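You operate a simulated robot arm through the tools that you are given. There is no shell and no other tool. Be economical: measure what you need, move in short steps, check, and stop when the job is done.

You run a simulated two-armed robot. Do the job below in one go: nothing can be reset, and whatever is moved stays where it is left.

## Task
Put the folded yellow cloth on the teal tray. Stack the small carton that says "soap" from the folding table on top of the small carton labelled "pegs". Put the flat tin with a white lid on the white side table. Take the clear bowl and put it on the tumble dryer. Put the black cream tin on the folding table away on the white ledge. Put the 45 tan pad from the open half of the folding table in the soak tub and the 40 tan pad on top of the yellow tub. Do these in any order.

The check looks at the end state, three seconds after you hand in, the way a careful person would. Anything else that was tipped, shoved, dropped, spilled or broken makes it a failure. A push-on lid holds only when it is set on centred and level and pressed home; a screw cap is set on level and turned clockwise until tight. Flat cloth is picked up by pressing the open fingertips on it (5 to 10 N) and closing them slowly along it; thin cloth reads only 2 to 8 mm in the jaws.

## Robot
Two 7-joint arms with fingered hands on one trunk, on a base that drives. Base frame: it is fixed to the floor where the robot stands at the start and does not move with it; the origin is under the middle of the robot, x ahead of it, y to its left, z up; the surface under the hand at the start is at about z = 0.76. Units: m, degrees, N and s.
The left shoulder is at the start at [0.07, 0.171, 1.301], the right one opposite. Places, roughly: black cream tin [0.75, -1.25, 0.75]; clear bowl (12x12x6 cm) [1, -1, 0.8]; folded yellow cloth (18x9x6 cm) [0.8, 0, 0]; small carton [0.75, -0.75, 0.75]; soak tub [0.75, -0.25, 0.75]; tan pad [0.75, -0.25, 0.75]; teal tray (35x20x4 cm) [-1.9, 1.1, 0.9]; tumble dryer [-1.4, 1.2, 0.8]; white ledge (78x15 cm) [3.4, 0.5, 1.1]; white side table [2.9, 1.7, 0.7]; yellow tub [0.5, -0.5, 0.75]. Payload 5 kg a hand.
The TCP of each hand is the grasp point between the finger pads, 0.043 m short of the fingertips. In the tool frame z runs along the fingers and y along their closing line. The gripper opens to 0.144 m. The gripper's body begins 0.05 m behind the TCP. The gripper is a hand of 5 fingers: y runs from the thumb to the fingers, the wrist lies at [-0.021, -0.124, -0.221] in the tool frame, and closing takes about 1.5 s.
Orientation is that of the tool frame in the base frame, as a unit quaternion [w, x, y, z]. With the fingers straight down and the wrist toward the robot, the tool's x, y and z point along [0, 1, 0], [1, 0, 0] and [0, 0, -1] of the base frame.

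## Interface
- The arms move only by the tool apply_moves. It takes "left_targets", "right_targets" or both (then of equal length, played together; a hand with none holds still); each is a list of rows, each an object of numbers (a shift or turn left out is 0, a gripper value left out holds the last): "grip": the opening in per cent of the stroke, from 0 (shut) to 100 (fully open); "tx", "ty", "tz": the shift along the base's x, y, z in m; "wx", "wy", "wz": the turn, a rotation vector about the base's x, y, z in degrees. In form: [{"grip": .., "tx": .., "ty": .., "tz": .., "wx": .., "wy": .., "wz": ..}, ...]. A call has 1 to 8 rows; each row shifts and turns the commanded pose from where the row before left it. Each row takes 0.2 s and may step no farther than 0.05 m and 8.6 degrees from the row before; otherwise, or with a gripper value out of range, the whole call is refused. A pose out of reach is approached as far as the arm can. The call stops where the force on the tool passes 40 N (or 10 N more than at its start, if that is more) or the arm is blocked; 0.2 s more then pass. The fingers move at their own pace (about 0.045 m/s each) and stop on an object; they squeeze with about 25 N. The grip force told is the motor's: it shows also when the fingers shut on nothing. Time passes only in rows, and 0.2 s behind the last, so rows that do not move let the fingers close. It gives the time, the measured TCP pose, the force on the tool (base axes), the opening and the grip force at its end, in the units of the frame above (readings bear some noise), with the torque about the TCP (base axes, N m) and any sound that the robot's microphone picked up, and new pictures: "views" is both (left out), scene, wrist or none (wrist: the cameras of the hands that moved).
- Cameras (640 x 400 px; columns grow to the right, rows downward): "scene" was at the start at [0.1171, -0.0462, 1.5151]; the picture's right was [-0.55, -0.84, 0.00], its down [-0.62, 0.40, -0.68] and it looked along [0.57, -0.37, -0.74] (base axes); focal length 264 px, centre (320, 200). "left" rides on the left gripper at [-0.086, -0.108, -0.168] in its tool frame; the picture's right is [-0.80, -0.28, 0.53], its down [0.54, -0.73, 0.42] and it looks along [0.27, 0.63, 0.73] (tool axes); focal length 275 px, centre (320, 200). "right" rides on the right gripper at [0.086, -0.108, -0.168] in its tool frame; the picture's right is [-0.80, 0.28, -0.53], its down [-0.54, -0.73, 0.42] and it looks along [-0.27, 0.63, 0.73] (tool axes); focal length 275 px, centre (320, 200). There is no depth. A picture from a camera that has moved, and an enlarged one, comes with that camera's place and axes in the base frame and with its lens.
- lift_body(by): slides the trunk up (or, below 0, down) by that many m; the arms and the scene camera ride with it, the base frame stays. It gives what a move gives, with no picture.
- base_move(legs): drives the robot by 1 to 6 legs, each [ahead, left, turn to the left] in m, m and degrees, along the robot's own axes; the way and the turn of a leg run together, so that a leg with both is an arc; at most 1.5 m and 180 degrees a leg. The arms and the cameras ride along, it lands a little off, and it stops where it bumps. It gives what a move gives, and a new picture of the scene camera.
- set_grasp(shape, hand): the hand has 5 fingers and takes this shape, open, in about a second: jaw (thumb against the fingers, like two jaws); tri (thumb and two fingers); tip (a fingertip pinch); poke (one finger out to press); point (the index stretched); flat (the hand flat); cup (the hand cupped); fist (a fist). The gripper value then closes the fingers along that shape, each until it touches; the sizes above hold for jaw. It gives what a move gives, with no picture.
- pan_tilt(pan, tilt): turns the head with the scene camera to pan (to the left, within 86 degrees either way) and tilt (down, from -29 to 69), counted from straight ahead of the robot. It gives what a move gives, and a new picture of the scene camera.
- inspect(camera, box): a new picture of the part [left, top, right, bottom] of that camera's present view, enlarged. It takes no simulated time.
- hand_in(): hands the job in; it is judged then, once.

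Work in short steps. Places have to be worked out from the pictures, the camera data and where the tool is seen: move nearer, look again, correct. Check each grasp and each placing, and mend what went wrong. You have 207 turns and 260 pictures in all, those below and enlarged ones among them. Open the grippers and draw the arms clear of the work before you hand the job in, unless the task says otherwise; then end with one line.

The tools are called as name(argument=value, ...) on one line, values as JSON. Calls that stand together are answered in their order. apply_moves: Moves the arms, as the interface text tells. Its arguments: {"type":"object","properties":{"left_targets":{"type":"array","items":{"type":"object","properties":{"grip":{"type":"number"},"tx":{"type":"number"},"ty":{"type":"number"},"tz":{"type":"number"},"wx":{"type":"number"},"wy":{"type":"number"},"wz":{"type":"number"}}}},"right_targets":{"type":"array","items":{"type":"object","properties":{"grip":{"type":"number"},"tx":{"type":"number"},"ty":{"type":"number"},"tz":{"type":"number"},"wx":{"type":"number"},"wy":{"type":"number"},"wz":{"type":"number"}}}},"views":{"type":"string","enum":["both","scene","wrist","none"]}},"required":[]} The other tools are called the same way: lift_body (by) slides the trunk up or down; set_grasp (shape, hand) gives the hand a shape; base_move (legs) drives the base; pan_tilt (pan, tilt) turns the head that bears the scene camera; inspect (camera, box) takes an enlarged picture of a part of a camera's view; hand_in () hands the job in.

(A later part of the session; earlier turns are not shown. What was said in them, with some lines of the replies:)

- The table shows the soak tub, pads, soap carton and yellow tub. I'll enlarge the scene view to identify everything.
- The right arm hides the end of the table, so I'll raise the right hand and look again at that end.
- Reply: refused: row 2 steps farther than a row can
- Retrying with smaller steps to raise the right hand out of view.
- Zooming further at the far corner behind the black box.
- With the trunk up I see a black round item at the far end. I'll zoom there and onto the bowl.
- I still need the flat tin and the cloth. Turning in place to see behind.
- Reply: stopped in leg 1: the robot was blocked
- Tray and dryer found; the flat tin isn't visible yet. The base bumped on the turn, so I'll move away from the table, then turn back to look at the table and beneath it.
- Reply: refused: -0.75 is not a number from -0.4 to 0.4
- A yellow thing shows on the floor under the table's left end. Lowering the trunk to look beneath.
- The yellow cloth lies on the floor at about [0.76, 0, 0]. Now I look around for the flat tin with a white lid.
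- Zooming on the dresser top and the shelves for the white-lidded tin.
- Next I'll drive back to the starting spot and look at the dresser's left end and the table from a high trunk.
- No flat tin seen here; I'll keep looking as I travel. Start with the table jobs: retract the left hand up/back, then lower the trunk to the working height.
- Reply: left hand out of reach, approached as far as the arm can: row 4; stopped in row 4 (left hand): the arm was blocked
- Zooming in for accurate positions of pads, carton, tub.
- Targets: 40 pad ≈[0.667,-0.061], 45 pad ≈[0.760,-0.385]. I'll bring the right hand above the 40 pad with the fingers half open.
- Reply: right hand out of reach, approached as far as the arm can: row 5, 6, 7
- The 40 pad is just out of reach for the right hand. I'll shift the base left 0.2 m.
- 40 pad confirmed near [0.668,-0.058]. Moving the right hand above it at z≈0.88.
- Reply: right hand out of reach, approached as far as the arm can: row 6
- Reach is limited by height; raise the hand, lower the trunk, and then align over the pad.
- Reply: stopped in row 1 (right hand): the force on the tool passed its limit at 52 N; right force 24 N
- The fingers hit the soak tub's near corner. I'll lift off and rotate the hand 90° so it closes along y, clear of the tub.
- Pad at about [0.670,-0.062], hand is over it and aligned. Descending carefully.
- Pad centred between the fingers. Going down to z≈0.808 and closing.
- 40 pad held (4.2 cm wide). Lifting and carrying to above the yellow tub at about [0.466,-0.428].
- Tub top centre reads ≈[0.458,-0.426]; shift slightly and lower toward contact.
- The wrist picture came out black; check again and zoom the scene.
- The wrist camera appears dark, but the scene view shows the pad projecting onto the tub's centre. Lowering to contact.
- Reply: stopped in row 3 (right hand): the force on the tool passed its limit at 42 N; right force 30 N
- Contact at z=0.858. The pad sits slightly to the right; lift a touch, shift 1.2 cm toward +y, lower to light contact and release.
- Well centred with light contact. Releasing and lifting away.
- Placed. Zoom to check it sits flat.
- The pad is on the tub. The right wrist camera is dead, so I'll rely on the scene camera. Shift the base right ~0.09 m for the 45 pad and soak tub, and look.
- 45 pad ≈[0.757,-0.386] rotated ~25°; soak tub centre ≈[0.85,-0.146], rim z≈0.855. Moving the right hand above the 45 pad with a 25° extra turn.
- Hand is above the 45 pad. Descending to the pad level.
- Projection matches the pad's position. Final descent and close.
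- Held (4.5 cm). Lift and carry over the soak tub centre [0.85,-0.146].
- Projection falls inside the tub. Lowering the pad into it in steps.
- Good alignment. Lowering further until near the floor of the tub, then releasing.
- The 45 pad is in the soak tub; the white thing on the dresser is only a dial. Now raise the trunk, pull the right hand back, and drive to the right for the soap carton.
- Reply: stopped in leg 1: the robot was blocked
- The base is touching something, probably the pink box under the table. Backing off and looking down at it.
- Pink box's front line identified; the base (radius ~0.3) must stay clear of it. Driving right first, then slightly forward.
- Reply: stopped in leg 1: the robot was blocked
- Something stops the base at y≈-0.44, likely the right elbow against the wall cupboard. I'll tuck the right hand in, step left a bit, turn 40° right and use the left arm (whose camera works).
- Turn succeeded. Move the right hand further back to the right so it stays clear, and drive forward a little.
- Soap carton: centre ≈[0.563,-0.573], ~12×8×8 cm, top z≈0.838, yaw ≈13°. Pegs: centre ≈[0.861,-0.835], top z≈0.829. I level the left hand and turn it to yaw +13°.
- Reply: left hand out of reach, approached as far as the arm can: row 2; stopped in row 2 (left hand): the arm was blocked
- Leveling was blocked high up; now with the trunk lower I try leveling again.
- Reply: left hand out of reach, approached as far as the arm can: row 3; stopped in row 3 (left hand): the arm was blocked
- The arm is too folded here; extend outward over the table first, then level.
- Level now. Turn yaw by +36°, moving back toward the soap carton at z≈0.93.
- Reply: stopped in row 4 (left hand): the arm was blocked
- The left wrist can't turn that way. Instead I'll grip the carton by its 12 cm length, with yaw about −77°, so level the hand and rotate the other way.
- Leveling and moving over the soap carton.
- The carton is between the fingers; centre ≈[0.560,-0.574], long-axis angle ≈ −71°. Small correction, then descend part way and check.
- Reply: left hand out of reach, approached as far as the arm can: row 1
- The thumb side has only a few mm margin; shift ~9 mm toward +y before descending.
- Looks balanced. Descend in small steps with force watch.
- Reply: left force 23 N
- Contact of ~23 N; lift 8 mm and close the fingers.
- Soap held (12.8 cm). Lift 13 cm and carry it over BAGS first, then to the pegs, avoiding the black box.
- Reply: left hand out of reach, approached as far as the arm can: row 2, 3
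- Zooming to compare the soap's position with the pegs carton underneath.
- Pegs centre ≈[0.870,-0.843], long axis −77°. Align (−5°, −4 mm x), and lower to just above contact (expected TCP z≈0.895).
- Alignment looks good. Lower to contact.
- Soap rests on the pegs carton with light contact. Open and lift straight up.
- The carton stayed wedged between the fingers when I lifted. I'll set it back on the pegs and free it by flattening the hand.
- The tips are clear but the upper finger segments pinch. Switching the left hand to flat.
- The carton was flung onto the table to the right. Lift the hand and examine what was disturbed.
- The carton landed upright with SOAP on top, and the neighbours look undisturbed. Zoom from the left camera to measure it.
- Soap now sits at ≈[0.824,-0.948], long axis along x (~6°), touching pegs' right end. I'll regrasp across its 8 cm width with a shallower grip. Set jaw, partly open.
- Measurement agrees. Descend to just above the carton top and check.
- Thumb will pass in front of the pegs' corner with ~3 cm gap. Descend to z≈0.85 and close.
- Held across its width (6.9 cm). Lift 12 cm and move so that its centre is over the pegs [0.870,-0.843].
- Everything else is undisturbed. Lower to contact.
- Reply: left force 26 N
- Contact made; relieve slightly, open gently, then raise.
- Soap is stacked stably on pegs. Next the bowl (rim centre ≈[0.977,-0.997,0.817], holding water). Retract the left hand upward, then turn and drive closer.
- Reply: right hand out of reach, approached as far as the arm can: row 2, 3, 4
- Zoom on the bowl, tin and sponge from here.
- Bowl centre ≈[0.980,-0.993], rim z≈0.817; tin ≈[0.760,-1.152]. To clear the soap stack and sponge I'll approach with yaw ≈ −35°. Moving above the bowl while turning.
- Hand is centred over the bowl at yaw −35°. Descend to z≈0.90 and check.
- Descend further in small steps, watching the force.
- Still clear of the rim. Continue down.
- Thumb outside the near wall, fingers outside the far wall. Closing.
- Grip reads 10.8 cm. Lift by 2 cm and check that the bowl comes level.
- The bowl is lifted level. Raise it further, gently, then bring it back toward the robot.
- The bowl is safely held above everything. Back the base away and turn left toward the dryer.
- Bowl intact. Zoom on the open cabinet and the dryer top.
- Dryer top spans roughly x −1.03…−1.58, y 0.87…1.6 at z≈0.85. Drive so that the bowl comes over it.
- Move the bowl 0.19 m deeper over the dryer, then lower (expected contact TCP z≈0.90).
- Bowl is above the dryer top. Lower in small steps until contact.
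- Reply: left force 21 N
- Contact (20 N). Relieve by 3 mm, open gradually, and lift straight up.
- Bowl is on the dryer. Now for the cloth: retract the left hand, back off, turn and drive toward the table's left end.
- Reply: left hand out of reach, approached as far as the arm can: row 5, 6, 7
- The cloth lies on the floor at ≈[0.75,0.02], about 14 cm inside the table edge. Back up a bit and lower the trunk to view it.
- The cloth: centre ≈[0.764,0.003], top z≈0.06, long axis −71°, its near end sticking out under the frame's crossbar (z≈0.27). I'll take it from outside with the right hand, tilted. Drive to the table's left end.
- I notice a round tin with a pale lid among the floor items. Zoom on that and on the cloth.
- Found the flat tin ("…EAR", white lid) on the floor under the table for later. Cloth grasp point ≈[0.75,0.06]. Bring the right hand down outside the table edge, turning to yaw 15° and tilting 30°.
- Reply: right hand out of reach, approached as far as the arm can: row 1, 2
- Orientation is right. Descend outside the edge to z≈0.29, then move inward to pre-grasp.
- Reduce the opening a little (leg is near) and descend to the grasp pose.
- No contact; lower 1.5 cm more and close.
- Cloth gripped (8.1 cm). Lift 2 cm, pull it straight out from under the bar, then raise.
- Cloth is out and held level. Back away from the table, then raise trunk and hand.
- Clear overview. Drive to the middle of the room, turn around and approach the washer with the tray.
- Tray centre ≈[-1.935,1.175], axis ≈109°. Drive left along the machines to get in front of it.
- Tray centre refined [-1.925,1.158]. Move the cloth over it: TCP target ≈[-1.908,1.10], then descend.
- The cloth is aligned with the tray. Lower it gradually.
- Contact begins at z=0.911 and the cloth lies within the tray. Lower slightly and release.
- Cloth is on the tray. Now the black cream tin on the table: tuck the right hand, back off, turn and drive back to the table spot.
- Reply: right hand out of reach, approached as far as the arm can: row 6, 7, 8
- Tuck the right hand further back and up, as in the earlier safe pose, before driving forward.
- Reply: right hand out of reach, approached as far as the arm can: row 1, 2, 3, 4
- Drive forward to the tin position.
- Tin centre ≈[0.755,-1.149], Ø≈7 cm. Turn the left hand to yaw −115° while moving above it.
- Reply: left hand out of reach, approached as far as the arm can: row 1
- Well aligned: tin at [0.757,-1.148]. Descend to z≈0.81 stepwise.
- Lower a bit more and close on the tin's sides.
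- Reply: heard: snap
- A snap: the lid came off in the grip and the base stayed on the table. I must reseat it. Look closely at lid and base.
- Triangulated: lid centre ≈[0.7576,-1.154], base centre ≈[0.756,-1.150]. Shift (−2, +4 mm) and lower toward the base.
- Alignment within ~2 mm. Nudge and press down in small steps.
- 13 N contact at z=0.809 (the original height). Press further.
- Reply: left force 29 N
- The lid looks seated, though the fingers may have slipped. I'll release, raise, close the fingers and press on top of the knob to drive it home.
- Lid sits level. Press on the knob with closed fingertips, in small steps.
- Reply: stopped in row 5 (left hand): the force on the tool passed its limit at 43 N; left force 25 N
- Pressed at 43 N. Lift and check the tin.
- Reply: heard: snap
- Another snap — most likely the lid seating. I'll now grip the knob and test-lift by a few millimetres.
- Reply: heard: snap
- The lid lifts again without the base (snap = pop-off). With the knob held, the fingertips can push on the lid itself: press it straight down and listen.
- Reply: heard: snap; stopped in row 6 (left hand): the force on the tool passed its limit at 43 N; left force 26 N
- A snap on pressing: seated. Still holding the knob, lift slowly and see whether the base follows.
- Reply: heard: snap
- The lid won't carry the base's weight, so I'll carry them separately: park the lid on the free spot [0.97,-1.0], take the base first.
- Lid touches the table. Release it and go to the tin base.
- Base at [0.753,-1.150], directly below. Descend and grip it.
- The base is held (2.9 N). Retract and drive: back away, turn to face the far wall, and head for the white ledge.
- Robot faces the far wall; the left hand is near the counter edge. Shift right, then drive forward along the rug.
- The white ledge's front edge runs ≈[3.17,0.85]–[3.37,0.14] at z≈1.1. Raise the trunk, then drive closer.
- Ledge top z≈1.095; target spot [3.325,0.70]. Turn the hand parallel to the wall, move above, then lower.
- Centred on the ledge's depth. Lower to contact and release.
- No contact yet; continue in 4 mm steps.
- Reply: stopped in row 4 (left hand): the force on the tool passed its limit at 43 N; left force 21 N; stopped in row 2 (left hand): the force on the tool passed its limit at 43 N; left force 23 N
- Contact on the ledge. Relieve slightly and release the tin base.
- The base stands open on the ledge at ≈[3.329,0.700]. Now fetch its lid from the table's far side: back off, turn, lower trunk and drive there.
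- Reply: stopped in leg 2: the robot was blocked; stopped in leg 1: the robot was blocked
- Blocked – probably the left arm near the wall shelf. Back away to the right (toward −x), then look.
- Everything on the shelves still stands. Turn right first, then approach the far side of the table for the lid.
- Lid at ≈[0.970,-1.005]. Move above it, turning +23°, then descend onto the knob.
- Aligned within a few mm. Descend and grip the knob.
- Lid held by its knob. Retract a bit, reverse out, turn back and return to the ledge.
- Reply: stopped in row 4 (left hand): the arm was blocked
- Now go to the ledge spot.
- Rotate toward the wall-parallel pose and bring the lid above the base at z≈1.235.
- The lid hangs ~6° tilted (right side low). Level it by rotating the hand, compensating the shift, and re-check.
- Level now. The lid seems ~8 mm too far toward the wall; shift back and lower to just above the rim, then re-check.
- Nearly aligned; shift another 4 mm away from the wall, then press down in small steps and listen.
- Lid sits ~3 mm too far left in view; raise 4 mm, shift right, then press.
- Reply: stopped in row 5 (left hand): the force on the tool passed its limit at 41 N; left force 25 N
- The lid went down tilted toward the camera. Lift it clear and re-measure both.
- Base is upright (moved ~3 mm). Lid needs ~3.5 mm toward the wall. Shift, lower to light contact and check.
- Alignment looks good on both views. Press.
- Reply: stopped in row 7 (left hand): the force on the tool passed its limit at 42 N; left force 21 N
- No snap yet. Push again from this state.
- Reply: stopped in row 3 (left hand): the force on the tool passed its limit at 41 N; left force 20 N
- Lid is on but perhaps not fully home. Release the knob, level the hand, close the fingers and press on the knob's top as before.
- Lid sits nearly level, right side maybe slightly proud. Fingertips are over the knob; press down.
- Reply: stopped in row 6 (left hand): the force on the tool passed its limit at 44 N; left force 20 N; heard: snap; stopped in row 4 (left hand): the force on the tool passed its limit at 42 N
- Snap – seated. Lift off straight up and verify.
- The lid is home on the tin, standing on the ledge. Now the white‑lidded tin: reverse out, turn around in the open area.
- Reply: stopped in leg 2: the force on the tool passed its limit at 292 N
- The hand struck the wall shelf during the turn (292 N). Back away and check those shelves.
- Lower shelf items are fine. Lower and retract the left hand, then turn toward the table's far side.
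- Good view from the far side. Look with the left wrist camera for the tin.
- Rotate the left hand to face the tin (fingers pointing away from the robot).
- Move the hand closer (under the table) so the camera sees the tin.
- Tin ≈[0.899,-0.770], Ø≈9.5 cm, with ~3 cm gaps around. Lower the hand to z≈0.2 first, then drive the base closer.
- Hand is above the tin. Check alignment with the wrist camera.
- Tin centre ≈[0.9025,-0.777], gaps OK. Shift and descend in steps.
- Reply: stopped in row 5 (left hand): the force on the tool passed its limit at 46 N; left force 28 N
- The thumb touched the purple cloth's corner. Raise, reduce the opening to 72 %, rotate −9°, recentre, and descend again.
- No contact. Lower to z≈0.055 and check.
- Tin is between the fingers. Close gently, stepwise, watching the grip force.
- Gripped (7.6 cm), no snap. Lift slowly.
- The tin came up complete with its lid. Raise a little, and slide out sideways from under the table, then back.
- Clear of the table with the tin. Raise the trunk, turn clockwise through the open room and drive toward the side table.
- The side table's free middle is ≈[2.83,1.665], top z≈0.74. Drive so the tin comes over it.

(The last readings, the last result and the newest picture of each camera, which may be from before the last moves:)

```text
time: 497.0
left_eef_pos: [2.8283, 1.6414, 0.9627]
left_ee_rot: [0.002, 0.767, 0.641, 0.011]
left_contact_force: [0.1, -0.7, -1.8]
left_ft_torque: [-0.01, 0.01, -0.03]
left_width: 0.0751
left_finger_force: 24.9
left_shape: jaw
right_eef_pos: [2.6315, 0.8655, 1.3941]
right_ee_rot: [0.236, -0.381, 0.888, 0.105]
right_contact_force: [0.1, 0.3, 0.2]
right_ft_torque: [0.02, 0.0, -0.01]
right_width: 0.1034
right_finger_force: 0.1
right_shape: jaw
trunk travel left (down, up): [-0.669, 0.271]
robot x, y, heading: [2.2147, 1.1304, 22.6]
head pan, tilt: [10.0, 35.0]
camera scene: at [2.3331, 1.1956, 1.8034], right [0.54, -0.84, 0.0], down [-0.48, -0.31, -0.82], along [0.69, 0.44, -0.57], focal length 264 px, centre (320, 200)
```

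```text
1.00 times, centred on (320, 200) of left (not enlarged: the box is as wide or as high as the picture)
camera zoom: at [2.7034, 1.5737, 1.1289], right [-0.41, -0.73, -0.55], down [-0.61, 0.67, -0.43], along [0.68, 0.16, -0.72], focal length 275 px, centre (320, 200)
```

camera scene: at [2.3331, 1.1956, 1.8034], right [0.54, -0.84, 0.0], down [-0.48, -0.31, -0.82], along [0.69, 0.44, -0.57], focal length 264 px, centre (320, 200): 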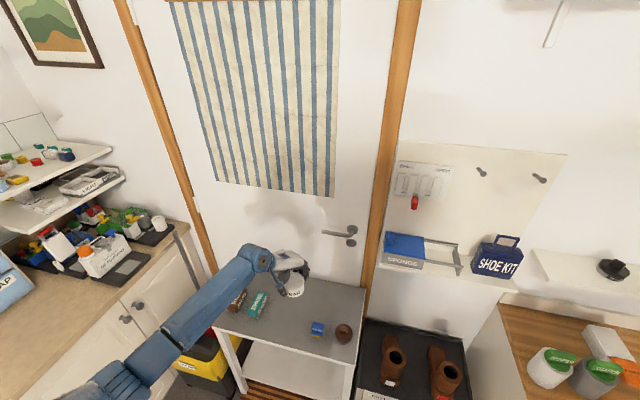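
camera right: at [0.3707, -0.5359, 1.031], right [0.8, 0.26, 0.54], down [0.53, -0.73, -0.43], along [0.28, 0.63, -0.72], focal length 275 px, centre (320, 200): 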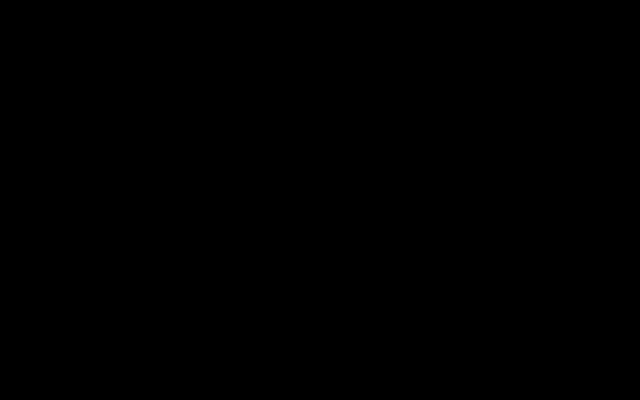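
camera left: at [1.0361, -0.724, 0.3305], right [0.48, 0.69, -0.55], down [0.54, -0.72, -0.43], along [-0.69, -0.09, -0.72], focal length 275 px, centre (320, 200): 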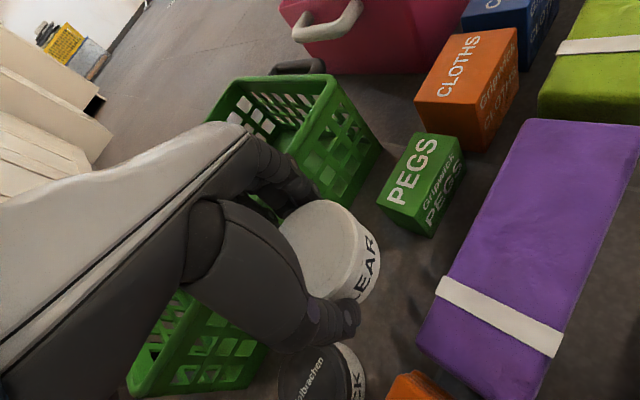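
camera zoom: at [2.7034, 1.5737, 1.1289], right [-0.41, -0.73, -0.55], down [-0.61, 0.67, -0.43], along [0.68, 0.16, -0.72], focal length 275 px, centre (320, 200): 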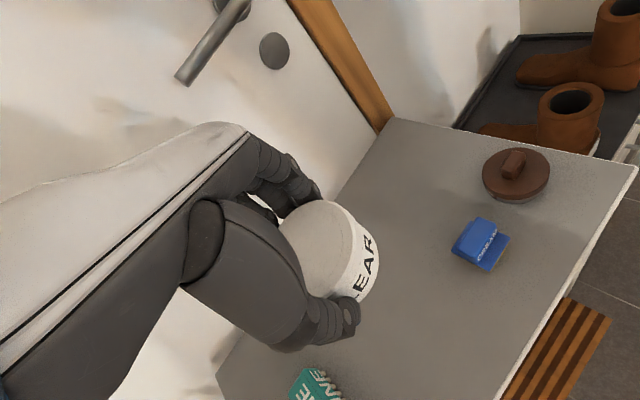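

Spot between the blue and teal items: shift 1.8 cm in y, then lower.

apply_moves(left_targets=[{"ty": 0.018}, {"tz": -0.04}, {"tz": -0.04}, {"tz": -0.04}, {"tz": -0.02}, {}], views="none")

apply_moves(left_targets=[{"tz": -0.006}, {"tz": -0.005}, {"tz": -0.005}, {"tz": -0.004}, {}], views="none")

```text
time: 498.4
left_eef_pos: [2.8281, 1.6593, 0.8208]
left_ee_rot: [0.002, 0.767, 0.642, 0.011]
left_contact_force: [-0.3, 0.4, -1.5]
left_ft_torque: [-0.01, 0.0, 0.02]
left_width: 0.0749
left_finger_force: 25.3
left_shape: jaw
right_eef_pos: [2.6322, 0.8669, 1.3925]
right_ee_rot: [0.235, -0.381, 0.888, 0.104]
right_contact_force: [0.3, -0.4, 0.1]
right_ft_torque: [0.0, 0.0, 0.02]
right_width: 0.1036
right_finger_force: 0.1
right_shape: jaw
trunk travel left (down, up): [-0.669, 0.271]
robot x, y, heading: [2.2099, 1.13, 22.4]
head pan, tilt: [10.0, 35.0]
```

```text
time: 499.6
left_eef_pos: [2.8287, 1.6598, 0.8011]
left_ee_rot: [0.002, 0.767, 0.641, 0.01]
left_contact_force: [0.2, -0.4, -2.2]
left_ft_torque: [0.01, 0.01, -0.02]
left_width: 0.075
left_finger_force: 24.7
left_shape: jaw
right_eef_pos: [2.6312, 0.8668, 1.3934]
right_ee_rot: [0.235, -0.382, 0.888, 0.104]
right_contact_force: [-0.1, 0.9, -0.5]
right_ft_torque: [0.02, 0.01, -0.01]
right_width: 0.1036
right_finger_force: 0.0
right_shape: jaw
trunk travel left (down, up): [-0.669, 0.271]
robot x, y, heading: [2.2143, 1.1328, 22.9]
head pan, tilt: [10.0, 35.0]
```

No contact yet; keep lowering.

apply_moves(left_targets=[{"tz": -0.005}, {"tz": -0.005}, {"tz": -0.005}, {"tz": -0.004}, {}], views="none")

apply_moves(left_targets=[{"tz": -0.004}, {"tz": -0.003}, {"tz": -0.003}, {}], views="wrist")

```text
time: 500.8
left_eef_pos: [2.8275, 1.6598, 0.7833]
left_ee_rot: [0.002, 0.767, 0.641, 0.01]
left_contact_force: [-0.9, -0.3, -2.1]
left_ft_torque: [0.02, -0.03, -0.01]
left_width: 0.0748
left_finger_force: 24.8
left_shape: jaw
right_eef_pos: [2.6314, 0.8674, 1.3944]
right_ee_rot: [0.235, -0.382, 0.888, 0.105]
right_contact_force: [0.4, -0.6, 0.2]
right_ft_torque: [0.01, 0.01, 0.05]
right_width: 0.1032
right_finger_force: 0.1
right_shape: jaw
trunk travel left (down, up): [-0.669, 0.271]
robot x, y, heading: [2.2116, 1.1373, 22.6]
head pan, tilt: [10.0, 35.0]
```

```text
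time: 501.8
left_eef_pos: [2.8287, 1.6598, 0.7748]
left_ee_rot: [0.001, 0.767, 0.641, 0.012]
left_contact_force: [-3.0, -0.1, 4.7]
left_ft_torque: [0.0, 0.06, 0.03]
left_width: 0.0749
left_finger_force: 25.2
left_shape: jaw
right_eef_pos: [2.632, 0.8668, 1.3927]
right_ee_rot: [0.235, -0.382, 0.888, 0.104]
right_contact_force: [0.0, 0.5, 0.0]
right_ft_torque: [0.02, 0.0, 0.02]
right_width: 0.1031
right_finger_force: 0.0
right_shape: jaw
trunk travel left (down, up): [-0.669, 0.271]
robot x, y, heading: [2.2129, 1.1312, 22.8]
head pan, tilt: [10.0, 35.0]
camera left: at [2.7046, 1.5922, 0.9398], right [-0.41, -0.73, -0.55], down [-0.61, 0.67, -0.43], along [0.68, 0.16, -0.72], focal length 275 px, centre (320, 200)
```

left: 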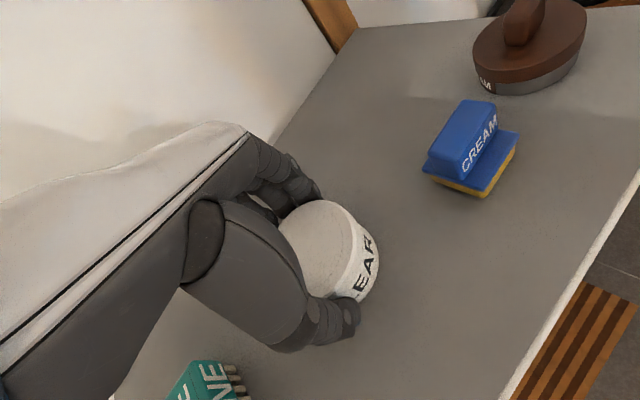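

Touching the table. Release gently and lift.

apply_moves(left_targets=[{"tz": -0.001}, {"grip": 58}, {}, {"grip": 72}, {}, {}, {}], views="none")

apply_moves(left_targets=[{"tz": 0.015}, {"tz": 0.025}, {"tz": 0.04}, {"tz": 0.045}, {"tz": 0.045}, {"tz": 0.045}], views="wrist")

```text
time: 503.4
left_eef_pos: [2.828, 1.6597, 0.7731]
left_ee_rot: [0.002, 0.767, 0.641, 0.011]
left_contact_force: [0.1, 0.1, 0.2]
left_ft_torque: [0.0, -0.03, 0.02]
left_width: 0.1036
left_finger_force: 0.1
left_shape: jaw
right_eef_pos: [2.6311, 0.8671, 1.393]
right_ee_rot: [0.235, -0.381, 0.888, 0.103]
right_contact_force: [0.8, 0.6, -0.6]
right_ft_torque: [0.01, 0.0, -0.03]
right_width: 0.1035
right_finger_force: 0.0
right_shape: jaw
trunk travel left (down, up): [-0.669, 0.271]
robot x, y, heading: [2.2139, 1.1378, 22.8]
head pan, tilt: [10.0, 35.0]
```

```text
time: 504.8
left_eef_pos: [2.8257, 1.6568, 0.9859]
left_ee_rot: [0.002, 0.767, 0.641, 0.01]
left_contact_force: [0.0, 0.2, -1.1]
left_ft_torque: [-0.01, -0.04, 0.03]
left_width: 0.1035
left_finger_force: 0.1
left_shape: jaw
right_eef_pos: [2.6315, 0.8658, 1.3922]
right_ee_rot: [0.235, -0.381, 0.888, 0.104]
right_contact_force: [0.8, -0.8, -0.6]
right_ft_torque: [-0.01, -0.03, -0.01]
right_width: 0.1037
right_finger_force: 0.1
right_shape: jaw
trunk travel left (down, up): [-0.669, 0.271]
robot x, y, heading: [2.2159, 1.1309, 22.7]
head pan, tilt: [10.0, 35.0]
camera left: at [2.7016, 1.5893, 1.1518], right [-0.41, -0.73, -0.55], down [-0.61, 0.67, -0.43], along [0.68, 0.16, -0.72], focal length 275 px, centre (320, 200)
```

left: 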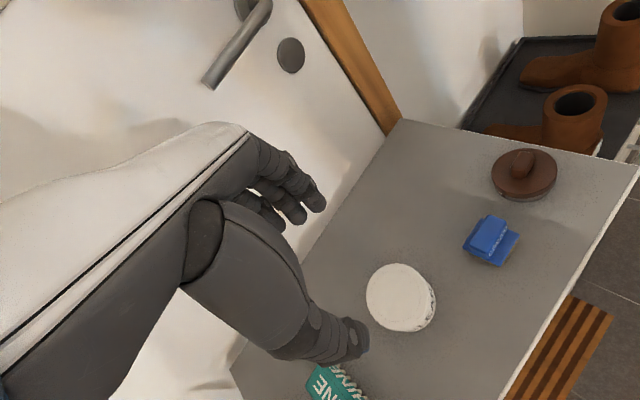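

The tin stands on the side table. Retreat and check the wall shelf I bumped (funnel, mug).

base_move(legs=[[-0.6, 0, 0]])

pan_tilt(pan=-75, tilt=22)

inspect(camera="scene", box=[160, 60, 480, 260])

```text
time: 508.1
left_eef_pos: [2.2838, 1.4392, 0.9862]
left_ee_rot: [0.002, 0.763, 0.647, 0.01]
left_contact_force: [0.6, 0.3, 0.7]
left_ft_torque: [-0.04, 0.0, 0.01]
left_width: 0.1032
left_finger_force: 0.0
left_shape: jaw
right_eef_pos: [2.1001, 0.6457, 1.393]
right_ee_rot: [0.233, -0.389, 0.885, 0.106]
right_contact_force: [0.0, -0.1, 0.1]
right_ft_torque: [0.0, 0.03, 0.01]
right_width: 0.1034
right_finger_force: 0.0
right_shape: jaw
trunk travel left (down, up): [-0.669, 0.271]
robot x, y, heading: [1.673, 0.9065, 23.2]
head pan, tilt: [10.0, 35.0]
camera scene: at [1.797, 0.9715, 1.8031], right [0.55, -0.83, 0.0], down [-0.48, -0.32, -0.82], along [0.68, 0.45, -0.57], focal length 264 px, centre (320, 200)
```

scene: 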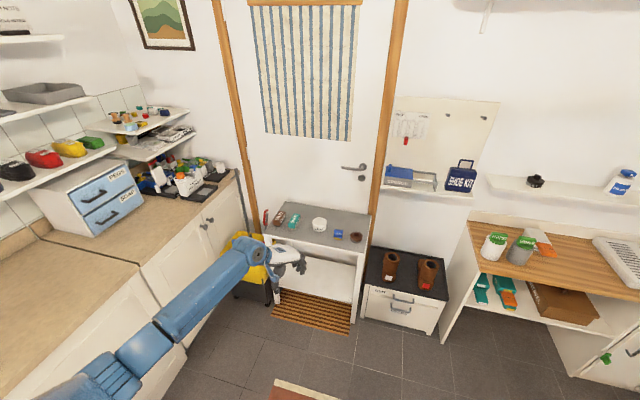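

```text
time: 509.7
left_eef_pos: [2.2814, 1.4384, 0.9851]
left_ee_rot: [0.002, 0.763, 0.647, 0.011]
left_contact_force: [-0.5, 0.6, 0.4]
left_ft_torque: [-0.01, 0.0, -0.01]
left_width: 0.1034
left_finger_force: 0.1
left_shape: jaw
right_eef_pos: [2.0984, 0.6446, 1.3927]
right_ee_rot: [0.234, -0.389, 0.885, 0.106]
right_contact_force: [-0.7, 0.4, -0.9]
right_ft_torque: [0.01, 0.03, -0.02]
right_width: 0.1035
right_finger_force: 0.1
right_shape: jaw
trunk travel left (down, up): [-0.669, 0.271]
robot x, y, heading: [1.675, 0.9037, 23.6]
head pan, tilt: [-75.0, 22.0]
camera scene: at [1.7793, 0.8493, 1.8239], right [-0.78, -0.62, 0.0], down [-0.23, 0.29, -0.93], along [0.58, -0.73, -0.37], focal length 264 px, centre (320, 200)
```

scene: 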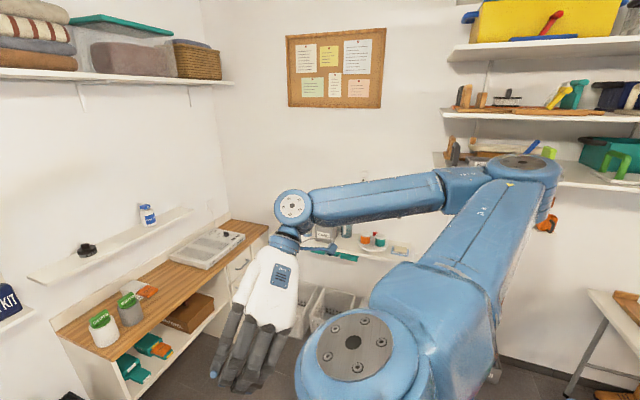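

```text
2.00 times, centred on (320, 160) of scene
camera zoom: at [1.7793, 0.8493, 1.8239], right [-0.78, -0.62, 0.0], down [-0.23, 0.29, -0.93], along [0.58, -0.73, -0.37], focal length 527 px, centre (320, 280)
```

zoom: 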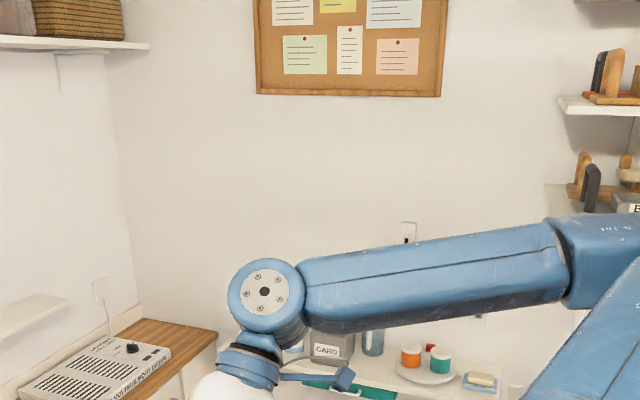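

My arm hides the bumped shelf. Turn the base toward it and look between the arms.

base_move(legs=[[0, 0, -84]])

pan_tilt(pan=-5, tilt=25)

```text
time: 513.7
left_eef_pos: [2.2673, 0.3551, 0.9857]
left_ee_rot: [0.008, 0.999, -0.032, 0.007]
left_contact_force: [-0.4, 0.6, -0.5]
left_ft_torque: [-0.07, -0.02, -0.01]
left_width: 0.1035
left_finger_force: 0.1
left_shape: jaw
right_eef_pos: [1.4594, 0.457, 1.3934]
right_ee_rot: [0.244, 0.306, 0.917, -0.079]
right_contact_force: [0.3, -0.6, -0.6]
right_ft_torque: [-0.03, 0.01, -0.01]
right_width: 0.1033
right_finger_force: 0.0
right_shape: jaw
trunk travel left (down, up): [-0.669, 0.271]
robot x, y, heading: [1.676, 0.9063, -60.6]
head pan, tilt: [-75.0, 22.0]
camera scene: at [1.6338, 0.7936, 1.8239], right [-0.7, 0.72, 0.0], down [0.27, 0.26, -0.93], along [-0.66, -0.65, -0.37], focal length 264 px, centre (320, 200)
```

scene: 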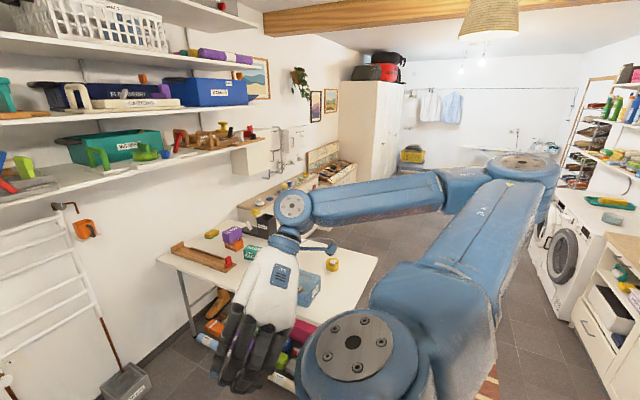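

```text
time: 515.1
left_eef_pos: [2.2672, 0.355, 0.986]
left_ee_rot: [0.009, 0.999, -0.032, 0.007]
left_contact_force: [-0.3, 0.1, -0.1]
left_ft_torque: [-0.01, 0.03, 0.01]
left_width: 0.1034
left_finger_force: 0.1
left_shape: jaw
right_eef_pos: [1.4592, 0.458, 1.3934]
right_ee_rot: [0.246, 0.305, 0.917, -0.079]
right_contact_force: [0.1, 0.5, -0.6]
right_ft_torque: [-0.01, -0.02, 0.01]
right_width: 0.1034
right_finger_force: 0.2
right_shape: jaw
trunk travel left (down, up): [-0.669, 0.271]
robot x, y, heading: [1.6779, 0.907, -60.7]
head pan, tilt: [-5.0, 25.0]
camera scene: at [1.7376, 0.7742, 1.819], right [-0.91, -0.41, 0.0], down [-0.17, 0.39, -0.91], along [0.37, -0.83, -0.42], focal length 264 px, centre (320, 200)
```

scene: 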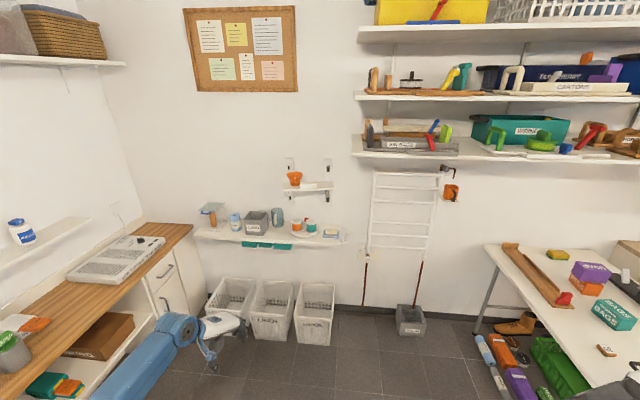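

Funnel, mug, baskets and shelves are all in order, and every item is placed. Open both grippers fully and then hand in.

apply_moves(left_targets=[{"grip": 100}, {}, {}, {}], right_targets=[{"grip": 100}, {}, {}, {}], views="none")

inspect(camera="scene", box=[470, 220, 640, 330])

```text
time: 516.1
left_eef_pos: [2.2673, 0.3549, 0.986]
left_ee_rot: [0.01, 0.999, -0.032, 0.006]
left_contact_force: [-1.0, 0.0, 0.0]
left_ft_torque: [-0.01, -0.02, 0.03]
left_width: 0.1436
left_finger_force: 0.1
left_shape: jaw
right_eef_pos: [1.4594, 0.4576, 1.392]
right_ee_rot: [0.245, 0.306, 0.917, -0.079]
right_contact_force: [-0.5, 0.1, -1.2]
right_ft_torque: [0.02, -0.02, 0.01]
right_width: 0.1434
right_finger_force: 0.2
right_shape: jaw
trunk travel left (down, up): [-0.669, 0.271]
robot x, y, heading: [1.6741, 0.904, -60.7]
head pan, tilt: [-5.0, 25.0]
```

```text
3.64 times, centred on (555, 275) of scene
camera zoom: at [1.7378, 0.7742, 1.819], right [-0.91, -0.41, 0.0], down [-0.17, 0.39, -0.91], along [0.37, -0.83, -0.42], focal length 958 px, centre (-534, -73)
```

zoom: 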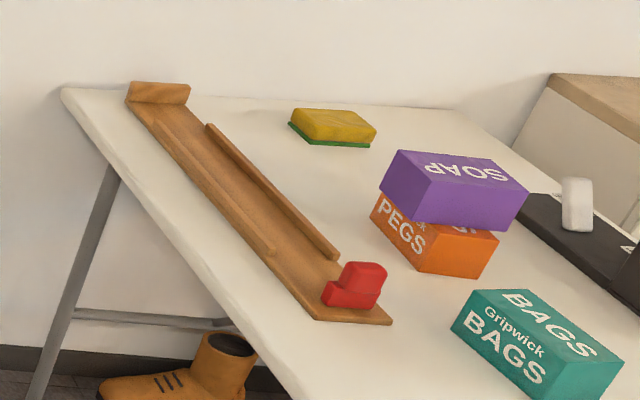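

The soap carton still sits flat on the pegs carton, so I'm handing the job in.

hand_in()

```text
The job is handed in.
```

All seven placements are done and the job is handed in. On the way the soap carton was dropped and restacked crosswise on the pegs, the black tin's lid came off and was pressed back on at the ledge, the right wrist camera went dark, and my hand and base bumped a wall shelf, the pink box and possibly a basket; I saw nothing knocked over in the pictures I took afterwards.
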